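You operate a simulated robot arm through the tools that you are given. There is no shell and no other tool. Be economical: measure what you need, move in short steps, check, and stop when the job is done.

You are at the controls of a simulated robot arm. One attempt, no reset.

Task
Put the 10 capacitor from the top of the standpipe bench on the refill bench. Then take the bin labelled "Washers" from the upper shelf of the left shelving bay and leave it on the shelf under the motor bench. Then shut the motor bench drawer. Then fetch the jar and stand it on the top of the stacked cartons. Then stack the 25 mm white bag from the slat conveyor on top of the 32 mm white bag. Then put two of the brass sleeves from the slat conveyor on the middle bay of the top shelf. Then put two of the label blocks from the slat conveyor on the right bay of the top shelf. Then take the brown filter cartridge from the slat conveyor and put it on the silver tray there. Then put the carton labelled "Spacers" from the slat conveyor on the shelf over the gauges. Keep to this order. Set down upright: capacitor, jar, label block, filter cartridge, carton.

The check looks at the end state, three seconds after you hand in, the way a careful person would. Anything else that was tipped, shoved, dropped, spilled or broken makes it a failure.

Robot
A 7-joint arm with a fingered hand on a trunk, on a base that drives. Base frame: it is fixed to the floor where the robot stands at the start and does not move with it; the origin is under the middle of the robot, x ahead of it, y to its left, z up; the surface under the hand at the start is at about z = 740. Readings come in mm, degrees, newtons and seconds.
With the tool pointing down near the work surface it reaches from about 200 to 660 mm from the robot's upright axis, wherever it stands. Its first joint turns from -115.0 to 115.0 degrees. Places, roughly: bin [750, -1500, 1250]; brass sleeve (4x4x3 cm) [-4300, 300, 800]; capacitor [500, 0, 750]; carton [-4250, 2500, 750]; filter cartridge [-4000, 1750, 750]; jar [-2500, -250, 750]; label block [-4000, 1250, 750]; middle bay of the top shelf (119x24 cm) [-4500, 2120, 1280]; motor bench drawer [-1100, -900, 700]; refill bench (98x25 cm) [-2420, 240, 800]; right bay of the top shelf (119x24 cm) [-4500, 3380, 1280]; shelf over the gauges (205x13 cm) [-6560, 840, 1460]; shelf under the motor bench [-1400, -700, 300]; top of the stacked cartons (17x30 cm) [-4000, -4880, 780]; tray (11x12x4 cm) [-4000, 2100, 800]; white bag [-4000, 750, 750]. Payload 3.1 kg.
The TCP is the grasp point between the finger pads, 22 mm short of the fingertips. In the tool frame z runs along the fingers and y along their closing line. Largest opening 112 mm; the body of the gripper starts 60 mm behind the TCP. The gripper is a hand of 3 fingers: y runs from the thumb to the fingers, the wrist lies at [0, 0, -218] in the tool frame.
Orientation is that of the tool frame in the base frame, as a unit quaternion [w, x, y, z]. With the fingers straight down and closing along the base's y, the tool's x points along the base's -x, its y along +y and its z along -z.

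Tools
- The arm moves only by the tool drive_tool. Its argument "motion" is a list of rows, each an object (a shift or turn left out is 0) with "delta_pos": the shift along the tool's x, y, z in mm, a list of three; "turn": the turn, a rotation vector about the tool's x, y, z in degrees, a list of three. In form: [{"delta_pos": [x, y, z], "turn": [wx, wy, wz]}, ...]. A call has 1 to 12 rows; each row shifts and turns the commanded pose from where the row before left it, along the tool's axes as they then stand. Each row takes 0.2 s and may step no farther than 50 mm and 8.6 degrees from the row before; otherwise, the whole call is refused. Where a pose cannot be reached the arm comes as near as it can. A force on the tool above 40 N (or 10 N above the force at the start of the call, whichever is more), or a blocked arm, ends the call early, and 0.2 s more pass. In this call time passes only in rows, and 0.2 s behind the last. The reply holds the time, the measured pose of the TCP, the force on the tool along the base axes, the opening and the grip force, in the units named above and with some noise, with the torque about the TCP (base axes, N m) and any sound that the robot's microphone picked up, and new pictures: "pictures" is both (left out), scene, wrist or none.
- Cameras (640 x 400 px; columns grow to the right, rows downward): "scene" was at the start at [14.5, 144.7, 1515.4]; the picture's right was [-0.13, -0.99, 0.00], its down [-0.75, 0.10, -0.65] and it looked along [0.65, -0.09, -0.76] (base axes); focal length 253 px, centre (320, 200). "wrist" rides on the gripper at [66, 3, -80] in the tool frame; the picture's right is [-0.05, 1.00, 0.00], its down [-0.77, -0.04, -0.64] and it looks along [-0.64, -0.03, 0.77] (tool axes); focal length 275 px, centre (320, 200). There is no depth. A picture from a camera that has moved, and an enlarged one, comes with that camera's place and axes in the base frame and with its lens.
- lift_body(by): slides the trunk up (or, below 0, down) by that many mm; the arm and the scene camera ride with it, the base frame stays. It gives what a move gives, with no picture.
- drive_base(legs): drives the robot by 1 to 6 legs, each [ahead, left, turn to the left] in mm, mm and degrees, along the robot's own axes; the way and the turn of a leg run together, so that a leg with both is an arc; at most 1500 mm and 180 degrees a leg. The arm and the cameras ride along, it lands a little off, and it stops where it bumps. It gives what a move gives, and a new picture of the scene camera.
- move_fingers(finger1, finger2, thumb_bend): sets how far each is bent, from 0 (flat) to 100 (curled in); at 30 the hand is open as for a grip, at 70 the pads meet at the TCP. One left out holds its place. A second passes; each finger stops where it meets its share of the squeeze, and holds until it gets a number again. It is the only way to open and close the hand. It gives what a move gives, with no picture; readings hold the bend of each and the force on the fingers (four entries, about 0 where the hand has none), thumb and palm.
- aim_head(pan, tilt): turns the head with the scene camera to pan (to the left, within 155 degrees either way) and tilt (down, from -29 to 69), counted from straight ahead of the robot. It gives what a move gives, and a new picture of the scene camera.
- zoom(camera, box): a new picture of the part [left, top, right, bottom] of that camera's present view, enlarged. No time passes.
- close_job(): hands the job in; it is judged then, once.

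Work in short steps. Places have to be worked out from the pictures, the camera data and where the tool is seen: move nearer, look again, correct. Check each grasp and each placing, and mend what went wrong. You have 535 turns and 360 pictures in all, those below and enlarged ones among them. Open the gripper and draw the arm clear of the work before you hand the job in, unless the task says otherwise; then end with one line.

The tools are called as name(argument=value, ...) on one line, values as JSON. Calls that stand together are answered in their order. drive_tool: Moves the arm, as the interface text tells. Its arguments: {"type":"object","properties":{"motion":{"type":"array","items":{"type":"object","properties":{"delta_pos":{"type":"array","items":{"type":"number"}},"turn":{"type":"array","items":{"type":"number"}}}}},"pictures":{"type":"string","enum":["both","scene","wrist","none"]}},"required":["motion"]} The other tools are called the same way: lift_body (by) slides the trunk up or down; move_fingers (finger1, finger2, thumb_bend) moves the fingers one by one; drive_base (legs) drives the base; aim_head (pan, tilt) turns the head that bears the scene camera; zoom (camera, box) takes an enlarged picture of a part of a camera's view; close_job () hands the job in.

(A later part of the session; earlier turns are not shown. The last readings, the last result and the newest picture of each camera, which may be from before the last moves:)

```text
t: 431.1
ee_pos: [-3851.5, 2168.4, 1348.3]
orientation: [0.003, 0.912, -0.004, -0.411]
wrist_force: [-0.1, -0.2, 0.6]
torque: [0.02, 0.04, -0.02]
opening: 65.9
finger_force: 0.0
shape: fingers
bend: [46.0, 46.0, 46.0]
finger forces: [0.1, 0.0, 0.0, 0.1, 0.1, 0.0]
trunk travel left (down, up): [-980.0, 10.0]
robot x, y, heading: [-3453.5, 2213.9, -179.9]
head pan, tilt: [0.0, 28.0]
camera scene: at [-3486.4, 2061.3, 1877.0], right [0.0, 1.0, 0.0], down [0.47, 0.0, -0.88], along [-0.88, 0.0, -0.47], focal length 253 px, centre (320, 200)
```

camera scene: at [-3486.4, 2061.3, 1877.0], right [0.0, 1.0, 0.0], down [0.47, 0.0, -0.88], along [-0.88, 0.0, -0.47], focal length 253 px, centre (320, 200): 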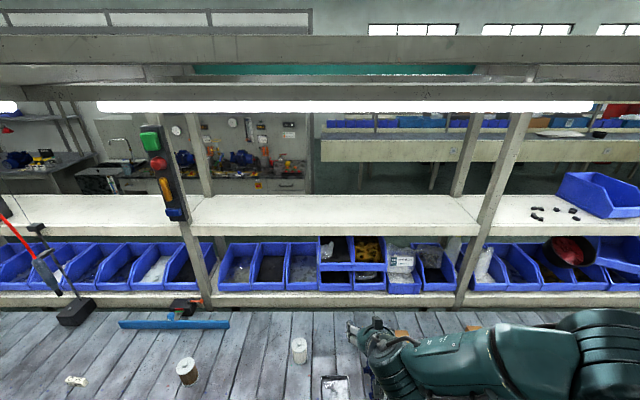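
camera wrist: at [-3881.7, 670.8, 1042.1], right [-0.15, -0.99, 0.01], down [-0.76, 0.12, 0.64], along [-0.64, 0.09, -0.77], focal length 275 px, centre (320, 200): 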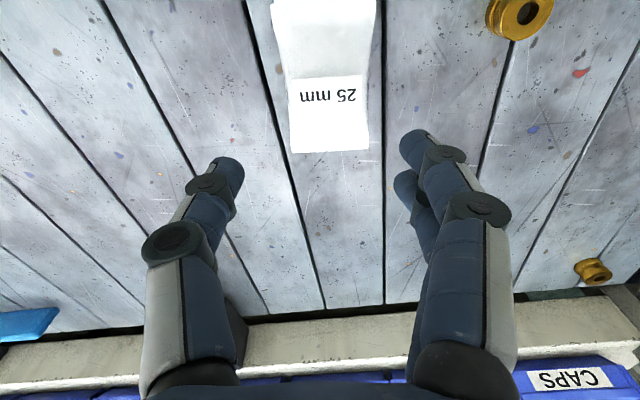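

I extend the empty hand over the shelf to test reach.

drive_tool(motion=[{"delta_pos": [-30, 0, 34]}, {"delta_pos": [-30, 0, 34]}, {"delta_pos": [-30, 0, 34]}, {"delta_pos": [-30, 0, 34]}, {"delta_pos": [-30, 0, 34]}, {"delta_pos": [-30, 0, 34]}, {"delta_pos": [-30, 0, 34]}, {"delta_pos": [-30, 0, 34]}, {"delta_pos": [-30, 0, 34]}, {"delta_pos": [-30, 0, 34]}, {"delta_pos": [-30, 0, 34]}, {"delta_pos": [-30, 0, 34]}], pictures="scene")

```text
t: 433.7
ee_pos: [-4273.6, 2171.7, 1345.6]
orientation: [0.003, 0.912, -0.004, -0.41]
wrist_force: [0.4, -0.1, 0.0]
torque: [0.04, 0.04, -0.01]
opening: 66.4
finger_force: 0.2
shape: fingers
bend: [46.0, 46.0, 46.0]
finger forces: [0.0, 0.0, 0.0, 0.0, 0.0, 0.0]
out of reach, approached as far as the arm can: row 10, 11, 12
trunk travel left (down, up): [-980.0, 10.0]
robot x, y, heading: [-3456.4, 2210.7, -179.8]
head pan, tilt: [0.0, 28.0]
camera scene: at [-3489.2, 2059.7, 1876.8], right [0.0, 1.0, 0.0], down [0.47, 0.0, -0.88], along [-0.88, 0.0, -0.47], focal length 253 px, centre (320, 200)
```

scene: 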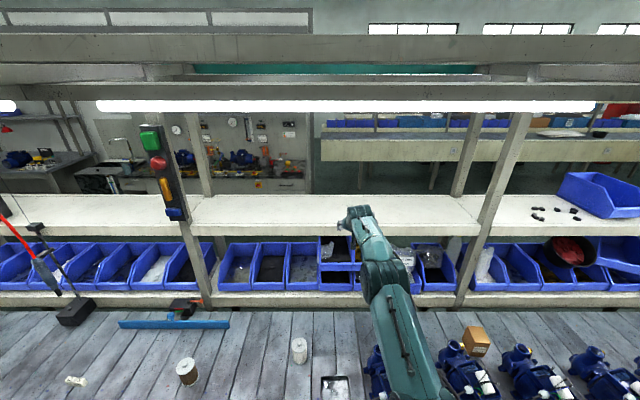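

Reach ends at 817 mm from the axis, so I must stand nearer. I look down to judge the base-to-conveyor gap.

aim_head(pan=20, tilt=69)

```text
t: 434.8
ee_pos: [-4272.3, 2172.3, 1346.6]
orientation: [0.003, 0.912, -0.004, -0.41]
wrist_force: [-0.5, 0.7, 0.3]
torque: [0.0, 0.0, -0.01]
opening: 66.0
finger_force: 0.1
shape: fingers
bend: [46.0, 46.0, 46.0]
finger forces: [0.0, 0.0, 0.1, 0.1, 0.0, 0.1]
trunk travel left (down, up): [-980.0, 10.0]
robot x, y, heading: [-3451.6, 2210.8, -179.8]
head pan, tilt: [20.0, 68.8]
camera scene: at [-3449.2, 2041.9, 1822.4], right [-0.34, 0.94, 0.0], down [0.88, 0.32, -0.36], along [-0.34, -0.12, -0.93], focal length 253 px, centre (320, 200)
```

scene: 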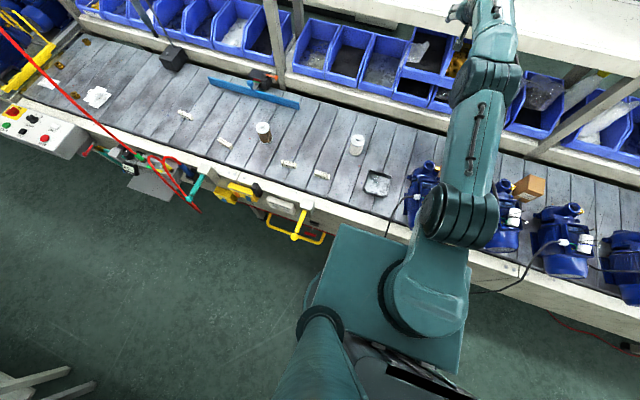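

The floor base isn't visible, so I edge forward 60 mm and check the pose reading.

drive_base(legs=[[60, 0, 0]])

```text
t: 435.8
ee_pos: [-4330.0, 2172.1, 1348.7]
orientation: [0.003, 0.911, -0.004, -0.411]
wrist_force: [0.6, 0.3, 1.3]
torque: [0.03, 0.06, -0.01]
opening: 66.2
finger_force: 0.1
shape: fingers
bend: [46.0, 46.0, 46.0]
finger forces: [0.1, 0.0, 0.0, 0.0, 0.1, 0.0]
trunk travel left (down, up): [-980.0, 10.0]
robot x, y, heading: [-3514.2, 2210.3, -179.8]
head pan, tilt: [20.0, 68.8]
camera scene: at [-3505.8, 2041.9, 1822.3], right [-0.34, 0.94, 0.0], down [0.87, 0.32, -0.36], along [-0.34, -0.12, -0.93], focal length 253 px, centre (320, 200)
```

scene: 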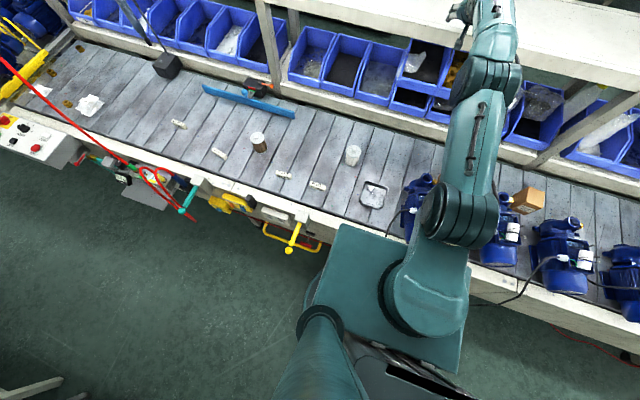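

drive_base(legs=[[50, 0, 0]])

```text
t: 436.7
ee_pos: [-4378.7, 2171.4, 1351.3]
orientation: [0.004, 0.911, -0.003, -0.412]
wrist_force: [-0.4, 0.7, -0.5]
torque: [0.02, 0.01, -0.01]
opening: 66.1
finger_force: 0.0
shape: fingers
bend: [46.0, 46.0, 46.0]
finger forces: [0.0, 0.0, 0.0, 0.0, 0.1, 0.0]
trunk travel left (down, up): [-980.0, 10.0]
robot x, y, heading: [-3568.8, 2211.4, -179.6]
head pan, tilt: [20.0, 68.8]
camera scene: at [-3554.3, 2041.9, 1822.3], right [-0.34, 0.94, 0.0], down [0.87, 0.32, -0.36], along [-0.34, -0.12, -0.93], focal length 253 px, centre (320, 200)
```

scene: 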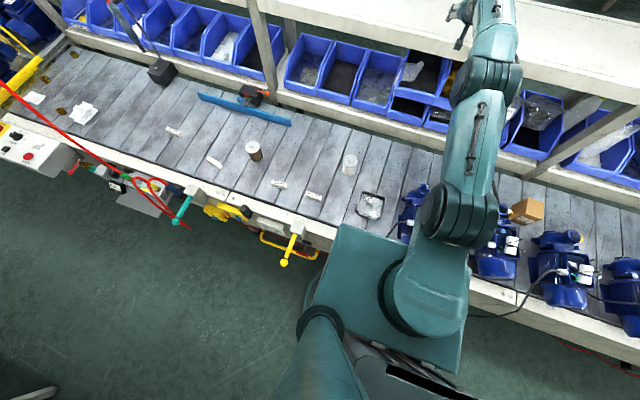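

Reach suffices from x≈-3590. Now I back off, retract with the hand kept pitched, lower the trunk and go to the first brass sleeve.

drive_base(legs=[[-420, 0, 0]])

drive_tool(motion=[{"delta_pos": [30, 0, -34]}, {"delta_pos": [30, 0, -34]}, {"delta_pos": [30, 0, -34]}, {"delta_pos": [30, 0, -34]}, {"delta_pos": [30, 0, -34]}, {"delta_pos": [30, 0, -34]}, {"delta_pos": [30, 0, -34]}, {"delta_pos": [30, 0, -34]}], pictures="none")

lift_body(by=-300)

drive_base(legs=[[0, 1400, 0], [0, 240, 0]])

aim_head(pan=0, tilt=40)

```text
t: 439.3
ee_pos: [-3967.0, 2167.2, 1346.0]
orientation: [0.005, 0.912, 0.0, -0.41]
wrist_force: [0.5, -0.8, -0.4]
torque: [-0.01, -0.01, -0.05]
opening: 66.1
finger_force: 0.0
shape: fingers
bend: [46.0, 46.0, 46.0]
finger forces: [0.1, 0.0, 0.0, 0.0, 0.1, 0.1]
trunk travel left (down, up): [-980.0, 10.0]
robot x, y, heading: [-3147.7, 2214.4, -179.4]
head pan, tilt: [20.0, 68.8]
camera scene: at [-3142.5, 2044.4, 1822.3], right [-0.35, 0.94, 0.0], down [0.87, 0.33, -0.36], along [-0.34, -0.13, -0.93], focal length 253 px, centre (320, 200)
```

scene: 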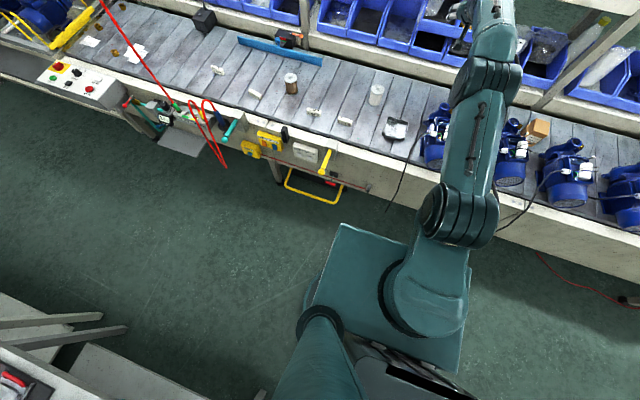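

```text
t: 441.1
ee_pos: [-3599.8, 2162.4, 1350.9]
orientation: [0.004, 0.911, 0.002, -0.411]
wrist_force: [0.6, -0.3, -1.1]
torque: [0.0, 0.04, 0.01]
opening: 66.2
finger_force: 0.0
shape: fingers
bend: [46.0, 46.0, 46.0]
finger forces: [0.0, 0.0, 0.0, 0.0, 0.0, 0.0]
trunk travel left (down, up): [-980.0, 10.0]
robot x, y, heading: [-3149.5, 2213.4, -179.3]
head pan, tilt: [20.0, 68.8]
```

```text
t: 444.1
ee_pos: [-3605.0, 2165.5, 1049.2]
orientation: [0.005, 0.912, 0.001, -0.411]
wrist_force: [-0.1, 0.6, -0.7]
torque: [0.02, 0.02, -0.01]
opening: 66.4
finger_force: 0.0
shape: fingers
bend: [46.0, 46.0, 46.0]
finger forces: [0.1, 0.0, 0.0, 0.0, 0.0, 0.0]
trunk travel left (down, up): [-680.0, 310.0]
robot x, y, heading: [-3147.7, 2212.1, -179.2]
head pan, tilt: [20.0, 68.8]
```

```text
t: 452.5
ee_pos: [-3589.1, 509.9, 1048.7]
orientation: [0.004, 0.912, 0.0, -0.411]
wrist_force: [-0.4, -0.2, -0.6]
torque: [0.02, 0.0, -0.01]
opening: 66.3
finger_force: 0.0
shape: fingers
bend: [46.0, 46.0, 46.0]
finger forces: [0.0, 0.0, 0.0, 0.1, 0.1, 0.1]
trunk travel left (down, up): [-680.0, 310.0]
robot x, y, heading: [-3132.4, 562.9, -179.6]
head pan, tilt: [20.0, 68.8]
camera scene: at [-3125.8, 386.5, 1522.2], right [-0.35, 0.94, 0.0], down [0.87, 0.33, -0.36], along [-0.34, -0.13, -0.93], focal length 253 px, centre (320, 200)
```

scene: 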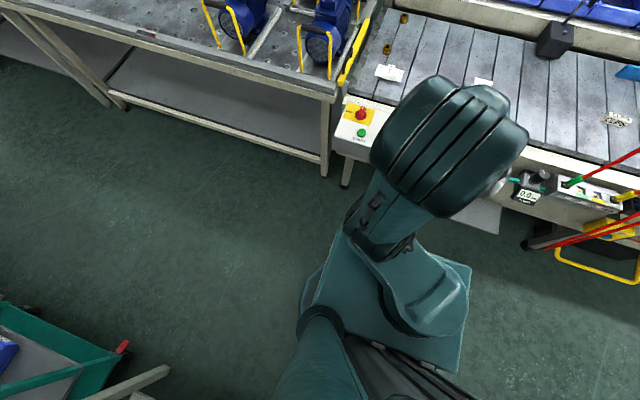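

```text
t: 453.5
ee_pos: [-3588.9, 510.5, 1048.7]
orientation: [0.004, 0.912, -0.001, -0.411]
wrist_force: [0.0, -0.5, -0.5]
torque: [0.02, 0.02, -0.01]
opening: 66.4
finger_force: 0.1
shape: fingers
bend: [46.0, 46.0, 46.0]
finger forces: [0.1, 0.0, 0.0, 0.0, 0.0, 0.1]
trunk travel left (down, up): [-680.0, 310.0]
robot x, y, heading: [-3132.2, 561.8, -179.6]
head pan, tilt: [0.0, 40.0]
camera scene: at [-3158.4, 406.3, 1558.3], right [-0.01, 1.0, 0.0], down [0.64, 0.01, -0.77], along [-0.77, -0.01, -0.64], focal length 253 px, centre (320, 200)
```

scene: 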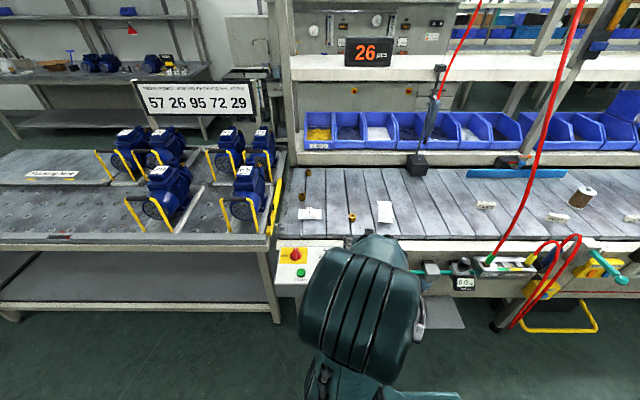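

Sleeve 1 is at about (-3936,531). I drive ahead 110 and extend the arm over the conveyor.

drive_base(legs=[[110, -20, 0]])

move_fingers(finger1=34, finger2=34, thumb_bend=34)

drive_tool(motion=[{"delta_pos": [-26, 0, 38]}, {"delta_pos": [-26, 0, 38]}, {"delta_pos": [-10, 0, 46]}, {"delta_pos": [0, 0, 48]}], pictures="wrist")

```text
t: 454.7
ee_pos: [-3703.9, 531.2, 1050.2]
orientation: [0.004, 0.912, -0.002, -0.41]
wrist_force: [0.4, -0.7, -0.8]
torque: [0.03, -0.03, 0.0]
opening: 66.2
finger_force: 0.1
shape: fingers
bend: [46.0, 46.0, 46.0]
finger forces: [0.0, 0.1, 0.0, 0.0, 0.0, 0.0]
trunk travel left (down, up): [-680.0, 310.0]
robot x, y, heading: [-3249.0, 576.2, -179.6]
head pan, tilt: [0.0, 40.0]
camera scene: at [-3274.1, 426.0, 1558.4], right [0.0, 1.0, 0.0], down [0.64, 0.0, -0.77], along [-0.77, 0.0, -0.64], focal length 253 px, centre (320, 200)
```

scene: 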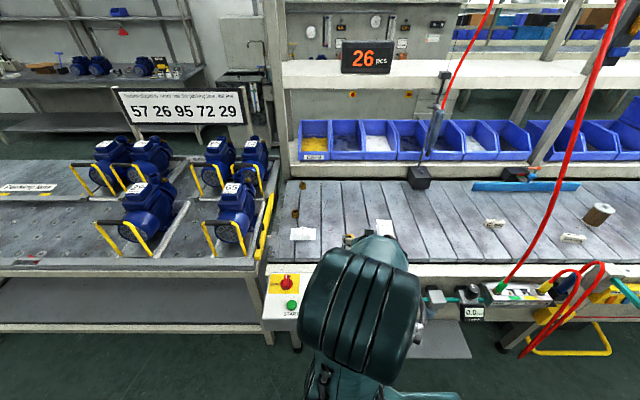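

```text
t: 455.7
ee_pos: [-3703.9, 531.6, 1049.4]
orientation: [0.005, 0.912, -0.002, -0.41]
wrist_force: [-0.3, 0.3, 0.3]
torque: [0.0, -0.01, -0.01]
opening: 100.0
finger_force: 0.1
shape: fingers
bend: [34.0, 34.0, 34.0]
finger forces: [0.1, 0.0, 0.0, 0.0, 0.0, 0.1]
trunk travel left (down, up): [-680.0, 310.0]
robot x, y, heading: [-3242.9, 576.5, -179.8]
head pan, tilt: [0.0, 40.0]
```

```text
t: 456.7
ee_pos: [-3874.0, 528.8, 980.3]
orientation: [0.004, 0.912, -0.001, -0.41]
wrist_force: [-0.5, -0.5, -0.5]
torque: [0.0, 0.03, 0.01]
opening: 100.3
finger_force: 0.1
shape: fingers
bend: [34.0, 34.0, 34.0]
finger forces: [0.0, 0.1, 0.0, 0.0, 0.0, 0.1]
trunk travel left (down, up): [-680.0, 310.0]
robot x, y, heading: [-3248.6, 576.7, -179.8]
head pan, tilt: [0.0, 40.0]
camera wrist: at [-3767.3, 527.8, 983.1], right [-0.03, -1.0, 0.04], down [-0.04, 0.04, 1.0], along [-1.0, 0.03, -0.04], focal length 275 px, centre (320, 200)
```

wrist: 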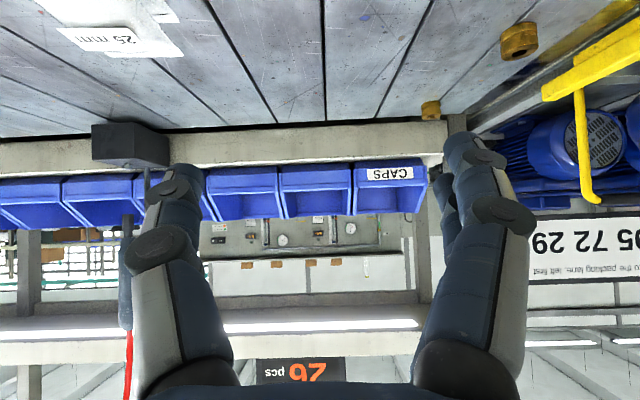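

drive_tool(motion=[{"delta_pos": [25, 0, 22]}, {"delta_pos": [25, 0, 22]}, {"delta_pos": [25, 0, 22]}], pictures="wrist")

```text
t: 457.5
ee_pos: [-3872.4, 529.8, 882.5]
orientation: [0.005, 0.912, -0.001, -0.41]
wrist_force: [-0.2, -0.1, -0.9]
torque: [0.0, 0.0, 0.01]
opening: 100.0
finger_force: 0.1
shape: fingers
bend: [34.0, 34.0, 34.0]
finger forces: [0.1, 0.0, 0.1, 0.0, 0.1, 0.0]
trunk travel left (down, up): [-680.0, 310.0]
robot x, y, heading: [-3247.4, 575.5, -179.4]
head pan, tilt: [0.0, 40.0]
camera wrist: at [-3765.7, 526.1, 885.7], right [-0.03, -1.0, 0.04], down [-0.04, 0.04, 1.0], along [-1.0, 0.03, -0.04], focal length 275 px, centre (320, 200)
```

wrist: 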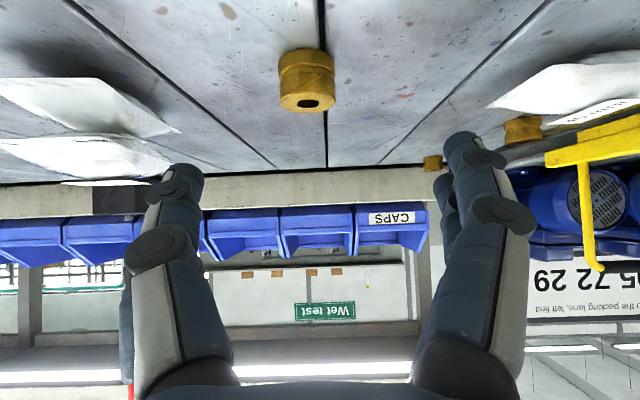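

The sleeve stands at about (-3935,537), top z≈820. I advance along the tool axis to straddle it.

drive_tool(motion=[{"delta_pos": [0, -6, 40]}, {"delta_pos": [0, 0, 25]}, {"delta_pos": [0, 0, 12]}], pictures="both")

```text
t: 458.3
ee_pos: [-3930.3, 534.8, 834.3]
orientation: [0.004, 0.912, -0.002, -0.41]
wrist_force: [0.4, 0.2, -0.1]
torque: [0.01, 0.01, -0.05]
opening: 100.2
finger_force: 0.1
shape: fingers
bend: [34.0, 34.0, 34.0]
finger forces: [0.0, 0.0, 0.0, 0.0, 0.0, 0.0]
trunk travel left (down, up): [-680.0, 310.0]
robot x, y, heading: [-3242.1, 576.4, -179.8]
head pan, tilt: [0.0, 40.0]
camera scene: at [-3273.8, 426.0, 1558.5], right [0.0, 1.0, 0.0], down [0.64, 0.0, -0.77], along [-0.77, 0.0, -0.64], focal length 253 px, centre (320, 200)
camera wrist: at [-3823.5, 533.1, 837.0], right [-0.03, -1.0, 0.04], down [-0.04, 0.05, 1.0], along [-1.0, 0.03, -0.04], focal length 275 px, centre (320, 200)
```

scene: 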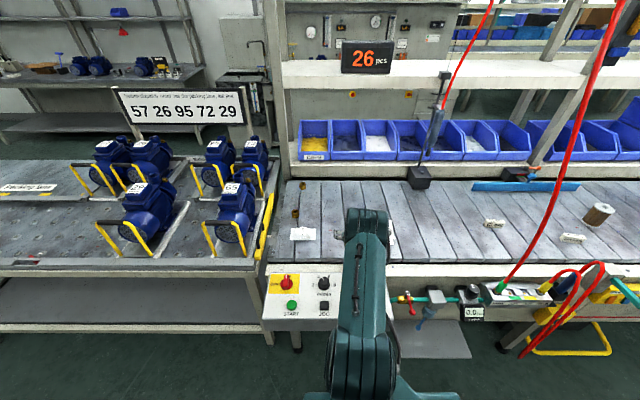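
wrist: 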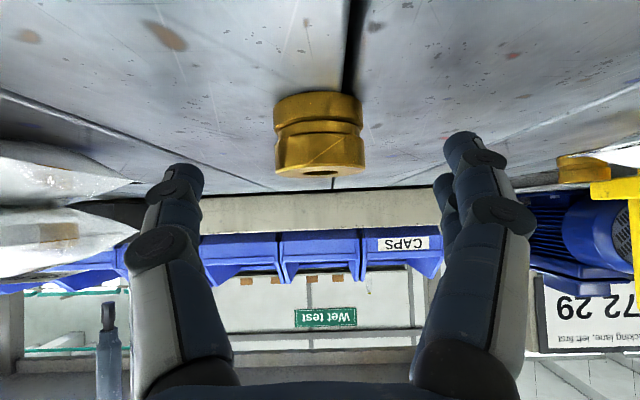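

drive_tool(motion=[{"delta_pos": [3, 0, 13]}], pictures="none")

move_fingers(finger1=62, finger2=62, thumb_bend=62)

drive_tool(motion=[{"delta_pos": [-10, 0, -9]}, {"delta_pos": [-10, 0, -9]}, {"delta_pos": [-15, 0, -14]}], pictures="both")

```text
t: 458.7
ee_pos: [-3937.0, 536.1, 824.0]
orientation: [0.004, 0.911, -0.002, -0.411]
wrist_force: [-0.4, 0.2, 2.6]
torque: [-0.13, 0.06, -0.04]
opening: 102.0
finger_force: 1.4
shape: fingers
bend: [33.0, 34.0, 34.0]
finger forces: [2.7, 0.0, 0.1, 0.0, 0.0, 0.1]
trunk travel left (down, up): [-680.0, 310.0]
robot x, y, heading: [-3247.1, 575.2, -179.7]
head pan, tilt: [0.0, 40.0]
```

```text
t: 459.7
ee_pos: [-3936.9, 535.2, 827.4]
orientation: [0.005, 0.91, -0.002, -0.415]
wrist_force: [-6.7, -6.7, 27.7]
torque: [-1.17, 0.48, -0.16]
opening: 37.3
finger_force: 13.5
shape: fingers
bend: [55.0, 62.0, 62.0]
finger forces: [27.6, 0.0, 0.1, 0.0, 0.1, 0.0]
trunk travel left (down, up): [-680.0, 310.0]
robot x, y, heading: [-3249.2, 576.7, -179.6]
head pan, tilt: [0.0, 40.0]
```

```text
t: 460.5
ee_pos: [-3936.5, 536.9, 867.6]
orientation: [0.004, 0.912, -0.001, -0.41]
wrist_force: [0.4, 0.4, 0.7]
torque: [0.0, 0.02, 0.02]
opening: 22.3
finger_force: 0.1
shape: fingers
bend: [62.0, 62.0, 62.0]
finger forces: [0.0, 0.1, 0.0, 0.1, 0.0, 0.0]
trunk travel left (down, up): [-680.0, 310.0]
robot x, y, heading: [-3246.6, 577.1, -179.8]
head pan, tilt: [0.0, 40.0]
camera scene: at [-3272.8, 426.0, 1558.4], right [0.0, 1.0, 0.0], down [0.64, 0.0, -0.77], along [-0.77, 0.0, -0.64], focal length 253 px, centre (320, 200)
camera wrist: at [-3829.7, 534.1, 870.6], right [-0.03, -1.0, 0.04], down [-0.04, 0.05, 1.0], along [-1.0, 0.03, -0.04], focal length 275 px, centre (320, 200)
```

scene: 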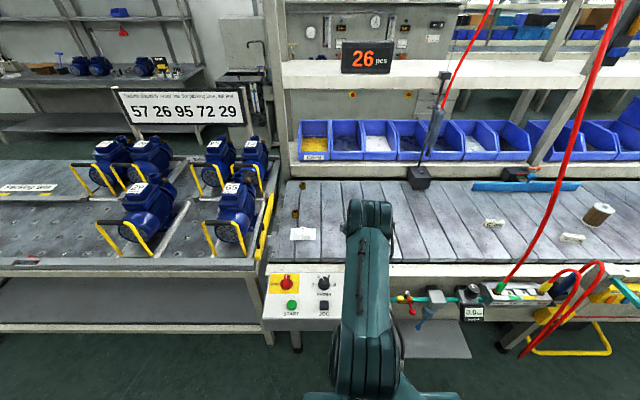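
wrist: 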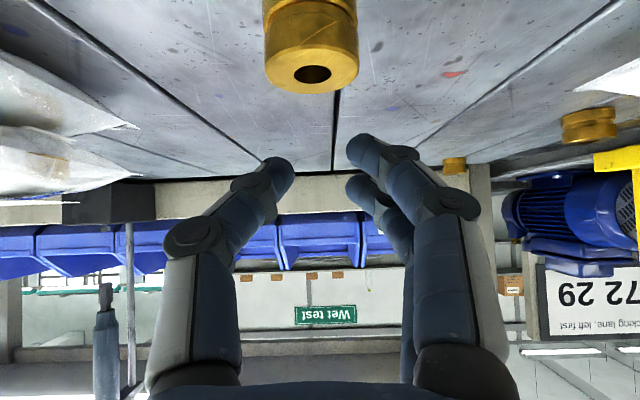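

I closed just beyond the sleeve: the fingertips must meet it, so the TCP should be ~30 mm further back. I reopen and try again.

move_fingers(finger1=38, finger2=38, thumb_bend=38)

drive_tool(motion=[{"delta_pos": [26, 0, -6]}, {"delta_pos": [25, 0, 12]}], pictures="wrist")

```text
t: 461.5
ee_pos: [-3937.0, 536.8, 868.5]
orientation: [0.003, 0.912, -0.003, -0.41]
wrist_force: [-1.2, 0.2, -0.2]
torque: [-0.02, 0.03, 0.01]
opening: 88.6
finger_force: 0.1
shape: fingers
bend: [38.0, 38.0, 38.0]
finger forces: [0.1, 0.0, 0.0, 0.0, 0.0, 0.0]
trunk travel left (down, up): [-680.0, 310.0]
robot x, y, heading: [-3246.1, 579.9, -179.9]
head pan, tilt: [0.0, 40.0]
```

```text
t: 462.1
ee_pos: [-3906.8, 534.2, 826.3]
orientation: [0.003, 0.912, -0.002, -0.41]
wrist_force: [-0.1, 0.7, 1.0]
torque: [0.01, 0.01, 0.0]
opening: 89.1
finger_force: 0.2
shape: fingers
bend: [38.0, 38.0, 38.0]
finger forces: [0.1, 0.1, 0.0, 0.0, 0.0, 0.1]
trunk travel left (down, up): [-680.0, 310.0]
robot x, y, heading: [-3241.4, 577.1, -179.8]
head pan, tilt: [0.0, 40.0]
camera wrist: at [-3801.0, 532.6, 829.7], right [-0.03, -1.0, 0.04], down [-0.04, 0.05, 1.0], along [-1.0, 0.03, -0.04], focal length 275 px, centre (320, 200)
```

wrist: 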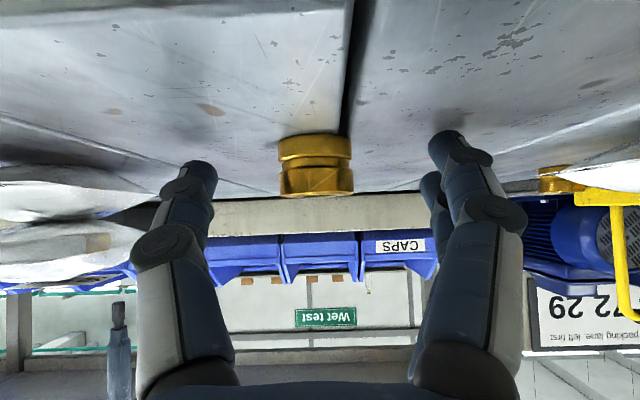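

drive_tool(motion=[{"delta_pos": [-8, 0, 4]}], pictures="none")

move_fingers(finger1=62, finger2=62, thumb_bend=62)

drive_tool(motion=[{"delta_pos": [-10, 0, -9]}, {"delta_pos": [-10, 0, -9]}], pictures="wrist")

```text
t: 462.5
ee_pos: [-3915.1, 535.0, 829.3]
orientation: [0.004, 0.912, -0.002, -0.41]
wrist_force: [0.1, 0.9, -0.4]
torque: [0.03, 0.02, -0.04]
opening: 89.0
finger_force: 0.0
shape: fingers
bend: [38.0, 38.0, 38.0]
finger forces: [0.0, 0.0, 0.0, 0.0, 0.0, 0.0]
trunk travel left (down, up): [-680.0, 310.0]
robot x, y, heading: [-3245.8, 578.6, -179.7]
head pan, tilt: [0.0, 40.0]
```

```text
t: 463.5
ee_pos: [-3914.2, 534.3, 830.9]
orientation: [0.005, 0.912, -0.002, -0.41]
wrist_force: [0.2, -0.9, 0.0]
torque: [-0.01, 0.0, 0.03]
opening: 29.2
finger_force: 2.4
shape: fingers
bend: [59.0, 61.0, 61.0]
finger forces: [1.6, 0.7, 0.1, 0.2, 2.2, 0.0]
trunk travel left (down, up): [-680.0, 310.0]
robot x, y, heading: [-3242.6, 573.0, -179.9]
head pan, tilt: [0.0, 40.0]
```

```text
t: 464.1
ee_pos: [-3915.0, 534.3, 855.8]
orientation: [0.004, 0.912, -0.003, -0.411]
wrist_force: [0.0, -0.1, -0.1]
torque: [0.0, -0.04, -0.02]
opening: 29.1
finger_force: 2.6
shape: fingers
bend: [59.0, 61.0, 61.0]
finger forces: [1.5, 0.6, 0.1, 0.1, 2.3, 0.0]
trunk travel left (down, up): [-680.0, 310.0]
robot x, y, heading: [-3248.6, 576.9, -179.6]
head pan, tilt: [0.0, 40.0]
camera wrist: at [-3808.6, 532.9, 859.7], right [-0.03, -1.0, 0.04], down [-0.04, 0.05, 1.0], along [-1.0, 0.03, -0.04], focal length 275 px, centre (320, 200)
```

wrist: 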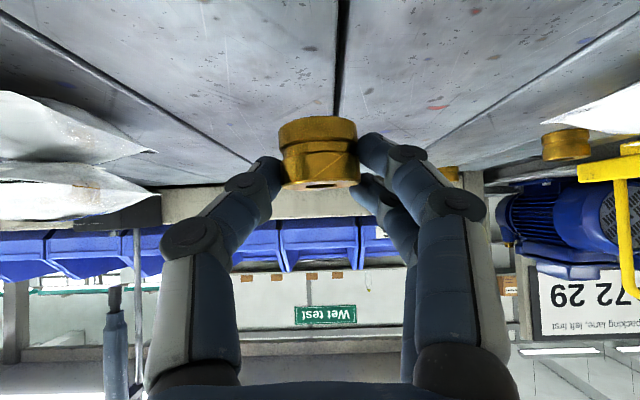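

The sleeve is lifted but lightly held; I tighten the grip.

move_fingers(finger1=70, finger2=70, thumb_bend=70)

drive_tool(motion=[{"delta_pos": [-22, 0, -20]}, {"delta_pos": [-22, 0, -20]}, {"delta_pos": [-22, 0, -20]}, {"delta_pos": [-22, 0, -20]}, {"delta_pos": [26, 0, -34]}, {"delta_pos": [26, 0, -34]}, {"delta_pos": [26, 0, -34]}, {"delta_pos": [26, 0, -34]}, {"delta_pos": [20, 0, -24]}], pictures="wrist")

```text
t: 465.1
ee_pos: [-3915.5, 535.1, 856.5]
orientation: [0.004, 0.912, -0.002, -0.411]
wrist_force: [-0.5, 0.1, -0.7]
torque: [0.0, -0.03, 0.01]
opening: 27.0
finger_force: 10.5
shape: fingers
bend: [61.0, 63.0, 64.0]
finger forces: [5.9, 4.4, 0.0, 0.0, 10.6, 0.1]
trunk travel left (down, up): [-680.0, 310.0]
robot x, y, heading: [-3246.5, 576.0, -179.2]
head pan, tilt: [0.0, 40.0]
```

```text
t: 467.1
ee_pos: [-3710.0, 536.1, 986.7]
orientation: [0.005, 0.912, -0.001, -0.41]
wrist_force: [0.7, -0.4, -0.4]
torque: [-0.01, -0.01, -0.01]
opening: 26.7
finger_force: 10.1
shape: fingers
bend: [61.0, 63.0, 64.0]
finger forces: [5.8, 4.4, 0.1, 0.0, 10.4, 0.0]
trunk travel left (down, up): [-680.0, 310.0]
robot x, y, heading: [-3243.7, 576.0, -179.7]
head pan, tilt: [0.0, 40.0]
camera wrist: at [-3603.1, 532.8, 990.6], right [-0.03, -1.0, 0.04], down [-0.03, 0.05, 1.0], along [-1.0, 0.03, -0.04], focal length 275 px, centre (320, 200)
```

wrist: 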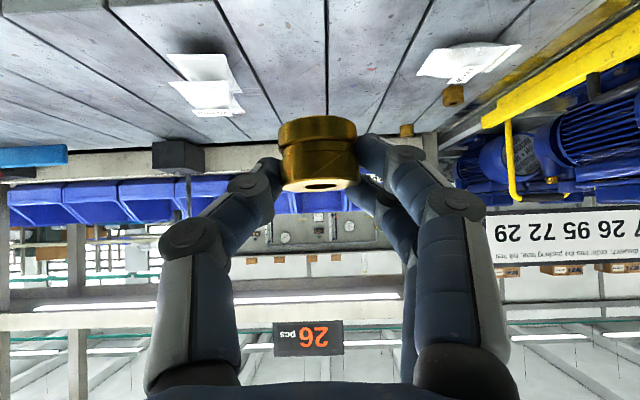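

Held. I back off, slide along to the middle bay and raise the trunk.

drive_base(legs=[[-140, 0, 0], [0, -1450, 0], [0, -190, 0]])

lift_body(by=305)

aim_head(pan=0, tilt=35)

```text
t: 476.2
ee_pos: [-3566.8, 2146.0, 987.7]
orientation: [0.002, 0.912, -0.008, -0.411]
wrist_force: [0.3, 0.1, -1.2]
torque: [0.01, -0.03, 0.03]
opening: 27.2
finger_force: 10.3
shape: fingers
bend: [61.0, 63.0, 64.0]
finger forces: [5.9, 4.4, 0.1, 0.1, 10.4, 0.0]
trunk travel left (down, up): [-680.0, 310.0]
robot x, y, heading: [-3098.7, 2179.7, 179.5]
head pan, tilt: [0.0, 40.0]
camera scene: at [-3131.7, 2030.9, 1558.6], right [0.01, 1.0, 0.0], down [0.64, -0.01, -0.77], along [-0.77, 0.01, -0.64], focal length 253 px, centre (320, 200)
```

scene: 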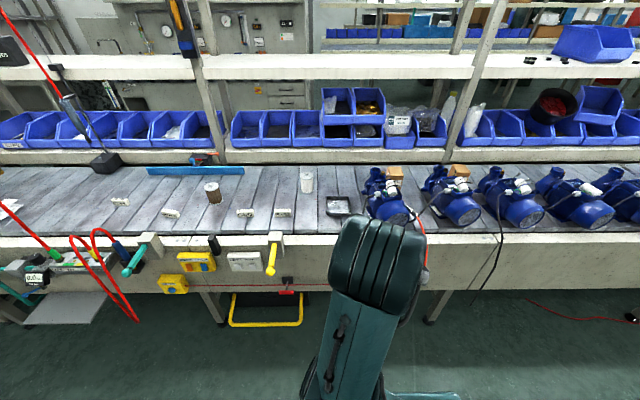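

```text
t: 479.2
ee_pos: [-3567.3, 2144.9, 1292.3]
orientation: [0.001, 0.912, -0.008, -0.411]
wrist_force: [0.4, 0.5, -0.1]
torque: [-0.01, -0.04, 0.03]
opening: 26.9
finger_force: 10.9
shape: fingers
bend: [61.0, 63.0, 64.0]
finger forces: [5.8, 4.5, 0.0, 0.0, 10.4, 0.0]
trunk travel left (down, up): [-985.0, 5.0]
robot x, y, heading: [-3100.8, 2183.7, 179.6]
head pan, tilt: [0.0, 40.0]
```

```text
t: 479.9
ee_pos: [-3567.4, 2145.2, 1291.6]
orientation: [0.001, 0.912, -0.008, -0.411]
wrist_force: [0.7, -0.6, -1.6]
torque: [0.01, -0.04, -0.01]
opening: 26.7
finger_force: 10.1
shape: fingers
bend: [61.0, 63.0, 64.0]
finger forces: [5.7, 4.5, 0.0, 0.0, 10.4, 0.1]
trunk travel left (down, up): [-985.0, 5.0]
robot x, y, heading: [-3103.9, 2177.4, 179.4]
head pan, tilt: [0.0, 35.0]
camera scene: at [-3134.8, 2029.6, 1871.0], right [0.01, 1.0, 0.0], down [0.57, 0.0, -0.82], along [-0.82, 0.01, -0.57], focal length 253 px, centre (320, 200)
```

scene: 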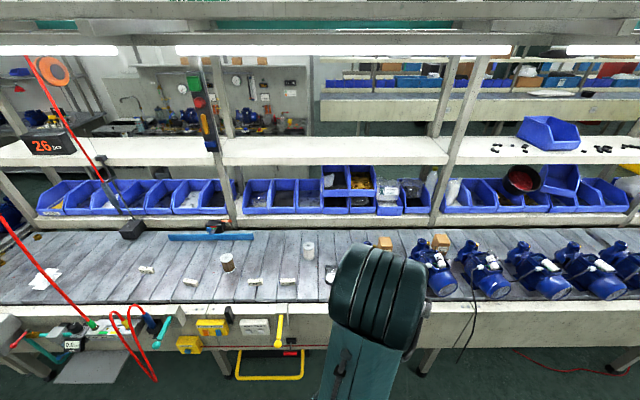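

I raise the hand above shelf level, then drive in to x≈-3585.

drive_tool(motion=[{"delta_pos": [-28, 0, -25]}, {"delta_pos": [-28, 0, -25]}], pictures="none")

drive_base(legs=[[0, -40, 0.5], [400, 0, 0], [80, 0, 0]])

```text
t: 480.5
ee_pos: [-3569.5, 2143.7, 1366.1]
orientation: [0.002, 0.912, -0.007, -0.41]
wrist_force: [-0.4, 1.1, -1.0]
torque: [0.03, 0.01, 0.03]
opening: 26.9
finger_force: 10.1
shape: fingers
bend: [62.0, 63.0, 64.0]
finger forces: [5.7, 4.4, 0.1, 0.0, 10.3, 0.0]
trunk travel left (down, up): [-985.0, 5.0]
robot x, y, heading: [-3103.9, 2179.9, 179.4]
head pan, tilt: [0.0, 35.0]
```

```text
t: 484.1
ee_pos: [-4039.6, 2182.0, 1364.1]
orientation: [0.003, 0.911, -0.005, -0.412]
wrist_force: [-0.8, -0.2, -0.1]
torque: [-0.01, 0.0, 0.0]
opening: 26.6
finger_force: 10.5
shape: fingers
bend: [62.0, 63.0, 64.0]
finger forces: [5.7, 4.5, 0.1, 0.0, 10.3, 0.0]
trunk travel left (down, up): [-985.0, 5.0]
robot x, y, heading: [-3574.9, 2222.4, 179.7]
head pan, tilt: [0.0, 35.0]
camera scene: at [-3603.4, 2070.5, 1871.0], right [0.0, 1.0, 0.0], down [0.57, 0.0, -0.82], along [-0.82, 0.0, -0.57], focal length 253 px, centre (320, 200)
```

scene: 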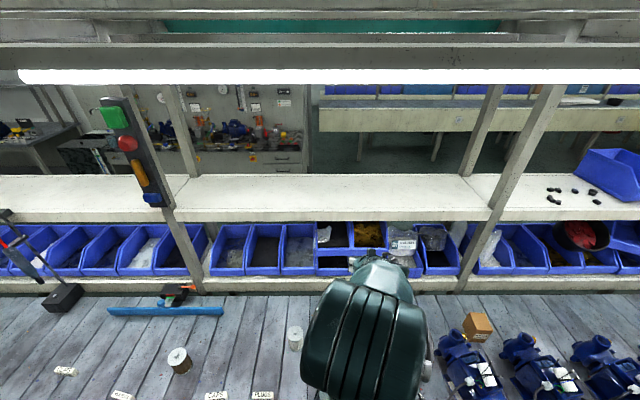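

drive_tool(motion=[{"delta_pos": [-29, 0, 33]}, {"delta_pos": [-29, 0, 33]}, {"delta_pos": [-29, 0, 33]}, {"delta_pos": [-29, 0, 33]}, {"delta_pos": [-29, 0, 33]}, {"delta_pos": [-29, 0, 33]}, {"delta_pos": [-29, 0, 33]}, {"delta_pos": [-29, 0, 33]}], pictures="both")

```text
t: 485.9
ee_pos: [-4394.4, 2182.7, 1356.9]
orientation: [0.002, 0.914, -0.004, -0.405]
wrist_force: [-0.4, -0.5, 0.1]
torque: [0.05, -0.04, -0.07]
opening: 26.6
finger_force: 10.8
shape: fingers
bend: [64.0, 64.0, 64.0]
finger forces: [5.9, 4.8, 0.0, 0.0, 10.7, 0.0]
trunk travel left (down, up): [-985.0, 5.0]
robot x, y, heading: [-3573.1, 2220.3, 179.8]
head pan, tilt: [0.0, 35.0]
camera scene: at [-3608.9, 2065.4, 1870.6], right [0.0, 1.0, 0.0], down [0.58, 0.0, -0.82], along [-0.82, 0.01, -0.57], focal length 253 px, centre (320, 200)
camera wrist: at [-4288.3, 2178.7, 1361.1], right [-0.04, -1.0, 0.04], down [-0.05, 0.04, 1.0], along [-1.0, 0.04, -0.05], focal length 275 px, centre (320, 200)
```

scene: 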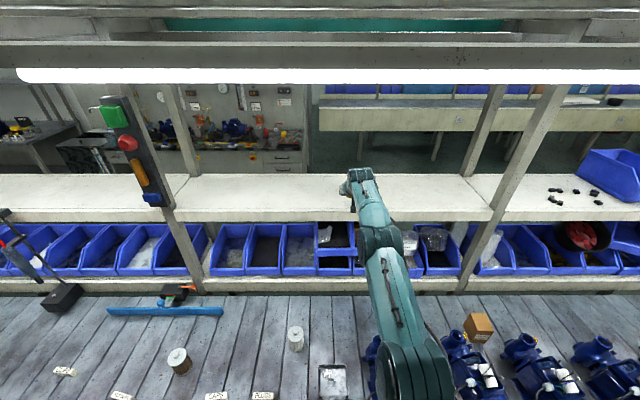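
wrist: 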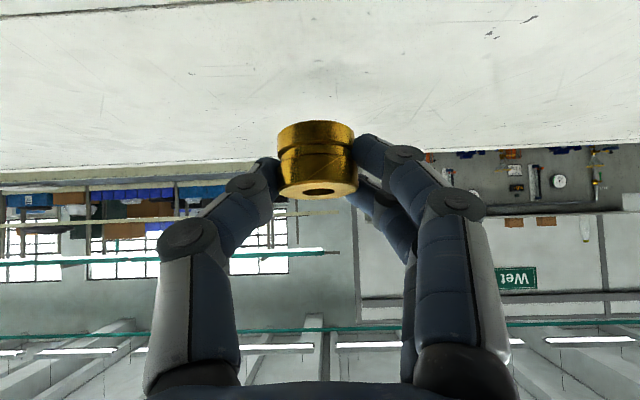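

The sleeve is just over the shelf edge; I move the base 25 mm further and lower.

drive_base(legs=[[28, 0, 0]])

drive_tool(motion=[{"delta_pos": [9, 0, 8]}, {"delta_pos": [6, 0, 5]}], pictures="wrist")

```text
t: 486.7
ee_pos: [-4414.8, 2186.8, 1365.5]
orientation: [0.002, 0.911, -0.006, -0.412]
wrist_force: [1.0, 1.2, -0.7]
torque: [0.02, -0.01, 0.04]
opening: 26.8
finger_force: 10.6
shape: fingers
bend: [64.0, 64.0, 64.0]
finger forces: [5.9, 4.7, 0.0, 0.0, 10.7, 0.0]
trunk travel left (down, up): [-985.0, 5.0]
robot x, y, heading: [-3601.6, 2222.4, 179.8]
head pan, tilt: [0.0, 35.0]
camera scene: at [-3625.4, 2071.5, 1871.2], right [0.0, 1.0, 0.0], down [0.57, 0.0, -0.82], along [-0.82, 0.0, -0.57], focal length 253 px, centre (320, 200)
```

scene: 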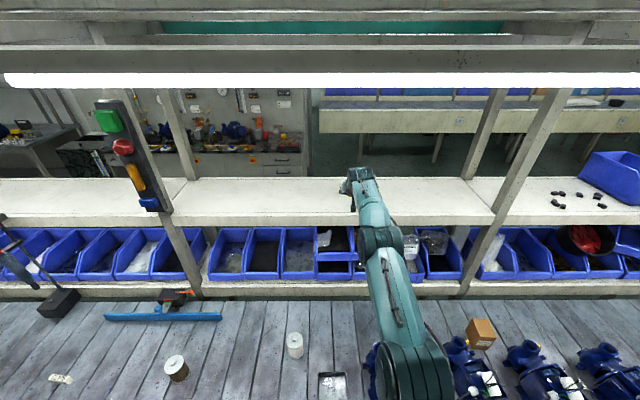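

```text
t: 487.3
ee_pos: [-4418.9, 2183.6, 1343.1]
orientation: [0.003, 0.911, -0.005, -0.412]
wrist_force: [0.2, 0.1, -0.3]
torque: [-0.02, 0.01, 0.01]
opening: 26.6
finger_force: 10.9
shape: fingers
bend: [64.0, 64.0, 64.0]
finger forces: [6.0, 4.7, 0.0, 0.0, 10.7, 0.0]
trunk travel left (down, up): [-985.0, 5.0]
robot x, y, heading: [-3604.1, 2220.0, 180.0]
head pan, tilt: [0.0, 35.0]
camera wrist: at [-4313.1, 2181.1, 1346.8], right [-0.04, -1.0, 0.04], down [-0.03, 0.05, 1.0], along [-1.0, 0.04, -0.04], focal length 275 px, centre (320, 200)
```

wrist: 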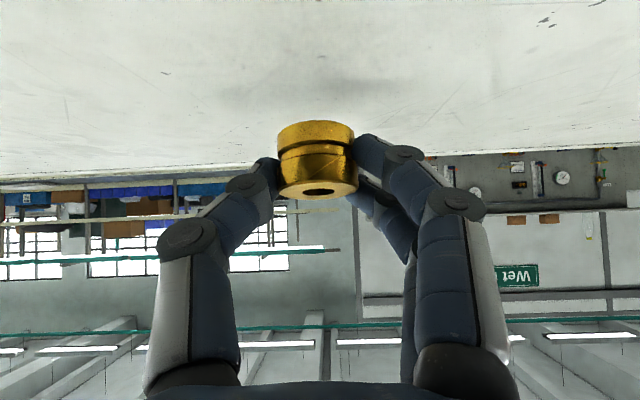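

drive_tool(motion=[{"delta_pos": [5, 0, 4.5]}, {"delta_pos": [3, 0, 2.6]}, {"delta_pos": [3, 0, 2.6]}], pictures="wrist")

```text
t: 488.1
ee_pos: [-4421.7, 2185.2, 1326.6]
orientation: [0.003, 0.912, -0.005, -0.41]
wrist_force: [0.0, -0.1, 0.0]
torque: [0.01, 0.0, -0.02]
opening: 26.6
finger_force: 10.8
shape: fingers
bend: [64.0, 64.0, 64.0]
finger forces: [6.0, 4.6, 0.0, 0.1, 10.5, 0.1]
trunk travel left (down, up): [-985.0, 5.0]
robot x, y, heading: [-3602.2, 2219.6, 179.9]
head pan, tilt: [0.0, 35.0]
camera wrist: at [-4315.5, 2181.2, 1329.7], right [-0.04, -1.0, 0.04], down [-0.04, 0.05, 1.0], along [-1.0, 0.04, -0.04], focal length 275 px, centre (320, 200)
```

wrist: 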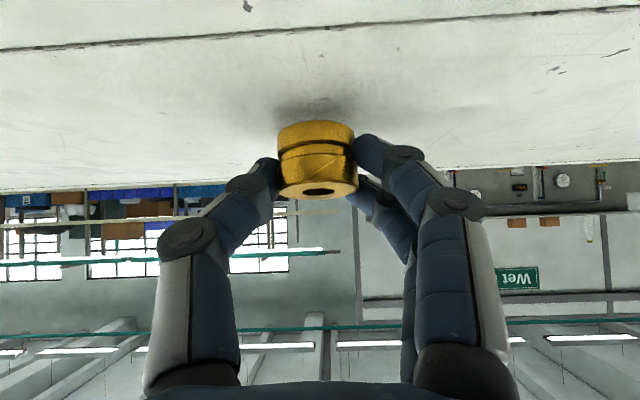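

drive_tool(motion=[{"delta_pos": [2.2, 0, 2]}, {"delta_pos": [2.2, 0, 2]}, {"delta_pos": [2.2, 0, 2]}], pictures="wrist")

```text
t: 488.9
ee_pos: [-4419.8, 2184.6, 1318.8]
orientation: [0.002, 0.911, -0.005, -0.411]
wrist_force: [0.0, 0.3, 2.3]
torque: [-0.04, 0.0, 0.03]
opening: 26.6
finger_force: 11.0
shape: fingers
bend: [64.0, 64.0, 64.0]
finger forces: [6.3, 5.2, 0.0, 0.0, 10.6, 0.0]
trunk travel left (down, up): [-985.0, 5.0]
robot x, y, heading: [-3602.3, 2221.4, 179.7]
head pan, tilt: [0.0, 35.0]
camera wrist: at [-4314.2, 2181.1, 1321.4], right [-0.04, -1.0, 0.04], down [-0.03, 0.05, 1.0], along [-1.0, 0.04, -0.03], focal length 275 px, centre (320, 200)
```

wrist: 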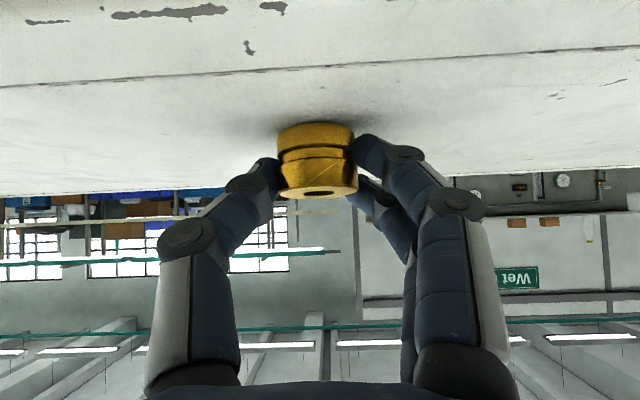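

Contact. I open and withdraw along the tool axis.

move_fingers(finger1=45, finger2=45, thumb_bend=45)

drive_tool(motion=[{"delta_pos": [0, 0, -20]}, {"delta_pos": [0, 0, -30]}, {"delta_pos": [0, 0, -30]}], pictures="wrist")

```text
t: 489.9
ee_pos: [-4419.5, 2185.0, 1317.7]
orientation: [0.003, 0.911, -0.005, -0.412]
wrist_force: [0.2, 0.9, 0.9]
torque: [-0.06, 0.0, 0.03]
opening: 67.8
finger_force: 0.1
shape: fingers
bend: [46.0, 45.0, 45.0]
finger forces: [1.5, 0.0, 0.0, 0.0, 0.0, 0.1]
trunk travel left (down, up): [-985.0, 5.0]
robot x, y, heading: [-3604.8, 2224.5, 179.5]
head pan, tilt: [0.0, 35.0]
```

```text
t: 490.7
ee_pos: [-4356.5, 2184.9, 1372.5]
orientation: [0.003, 0.912, -0.006, -0.411]
wrist_force: [-0.4, -0.3, 0.8]
torque: [-0.04, 0.04, 0.01]
opening: 68.7
finger_force: 0.1
shape: fingers
bend: [45.0, 45.0, 45.0]
finger forces: [0.0, 0.0, 0.1, 0.1, 0.1, 0.0]
trunk travel left (down, up): [-985.0, 5.0]
robot x, y, heading: [-3603.0, 2222.7, 179.8]
head pan, tilt: [0.0, 35.0]
camera wrist: at [-4250.7, 2181.4, 1375.6], right [-0.04, -1.0, 0.04], down [-0.03, 0.05, 1.0], along [-1.0, 0.04, -0.04], focal length 275 px, centre (320, 200)
```

wrist: 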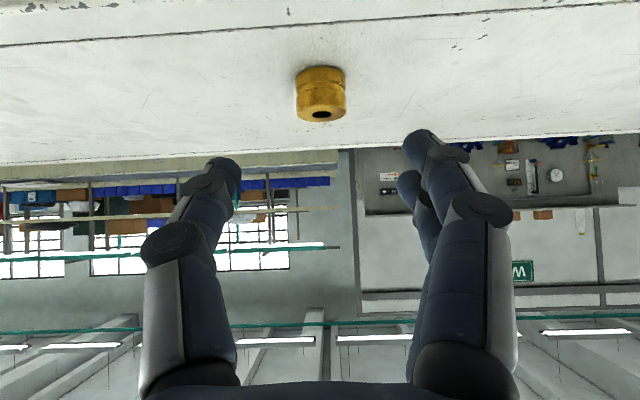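

The sleeve stands upright on the middle bay. I back off, retract, and lower the trunk; for the next sleeve I'll roll the hand 180° so the camera rides on top (a bag lies in front of it).

drive_base(legs=[[-480, 0, 0]])

drive_tool(motion=[{"delta_pos": [29, 0, -33]}, {"delta_pos": [29, 0, -33]}, {"delta_pos": [29, 0, -33]}, {"delta_pos": [29, 0, -33]}, {"delta_pos": [29, 0, -33]}, {"delta_pos": [29, 0, -33]}, {"delta_pos": [29, 0, -33]}], pictures="none")

drive_tool(motion=[{"turn": [0, 0, 8.5]}, {"turn": [0, 0, 8.5]}, {"turn": [0, 0, 8.5]}, {"turn": [0, 0, 8.5]}, {"turn": [0, 0, 8.5]}, {"turn": [0, 0, 8.5]}, {"turn": [0, 0, 8.5]}, {"turn": [0, 0, 8.5]}, {"turn": [0, 0, 8.5]}, {"turn": [0, 0, 8.5]}, {"turn": [0, 0, 8.5]}], pictures="scene")

```text
t: 493.6
ee_pos: [-3878.2, 2183.2, 1372.3]
orientation: [0.003, 0.911, -0.005, -0.411]
wrist_force: [0.6, 0.4, 0.0]
torque: [-0.01, -0.03, 0.01]
opening: 68.8
finger_force: 0.1
shape: fingers
bend: [45.0, 45.0, 45.0]
finger forces: [0.0, 0.0, 0.0, 0.1, 0.0, 0.0]
trunk travel left (down, up): [-985.0, 5.0]
robot x, y, heading: [-3120.9, 2217.6, 179.8]
head pan, tilt: [0.0, 35.0]
camera scene: at [-3153.8, 2069.0, 1871.0], right [0.0, 1.0, 0.0], down [0.57, 0.0, -0.82], along [-0.82, 0.0, -0.57], focal length 253 px, centre (320, 200)
```

scene: 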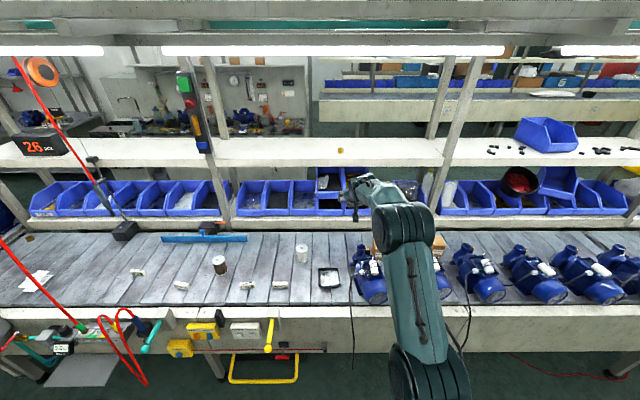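

```text
t: 495.2
ee_pos: [-3565.6, 2174.0, 1381.7]
orientation: [0.003, 0.911, -0.003, -0.412]
wrist_force: [0.9, 0.7, 0.7]
torque: [0.01, 0.01, 0.01]
opening: 69.0
finger_force: 0.0
shape: fingers
bend: [45.0, 45.0, 45.0]
finger forces: [0.0, 0.1, 0.0, 0.0, 0.0, 0.0]
out of reach, approached as far as the arm can: row 6, 7
trunk travel left (down, up): [-985.0, 5.0]
robot x, y, heading: [-3120.1, 2218.1, 179.5]
head pan, tilt: [0.0, 35.0]
```

```text
t: 497.6
ee_pos: [-3571.0, 2179.9, 1381.1]
orientation: [-0.301, -0.62, 0.668, 0.279]
wrist_force: [0.2, 0.6, 1.0]
torque: [-0.01, 0.03, 0.02]
opening: 69.1
finger_force: 0.1
shape: fingers
bend: [45.0, 45.0, 45.0]
finger forces: [0.1, 0.0, 0.0, 0.0, 0.0, 0.1]
trunk travel left (down, up): [-985.0, 5.0]
robot x, y, heading: [-3123.2, 2222.1, 179.8]
head pan, tilt: [0.0, 35.0]
camera scene: at [-3152.6, 2068.9, 1871.0], right [0.0, 1.0, 0.0], down [0.57, 0.0, -0.82], along [-0.82, 0.0, -0.57], focal length 253 px, centre (320, 200)
```

scene: 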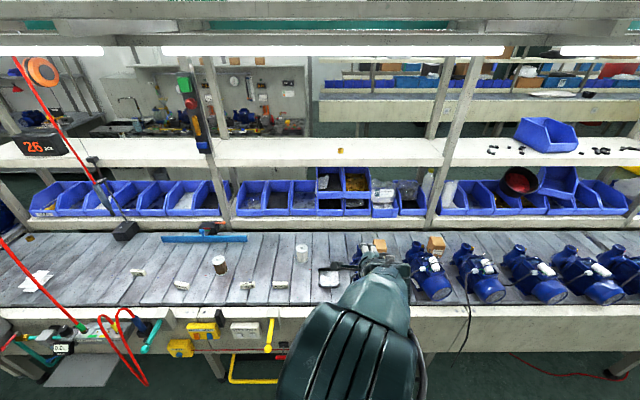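

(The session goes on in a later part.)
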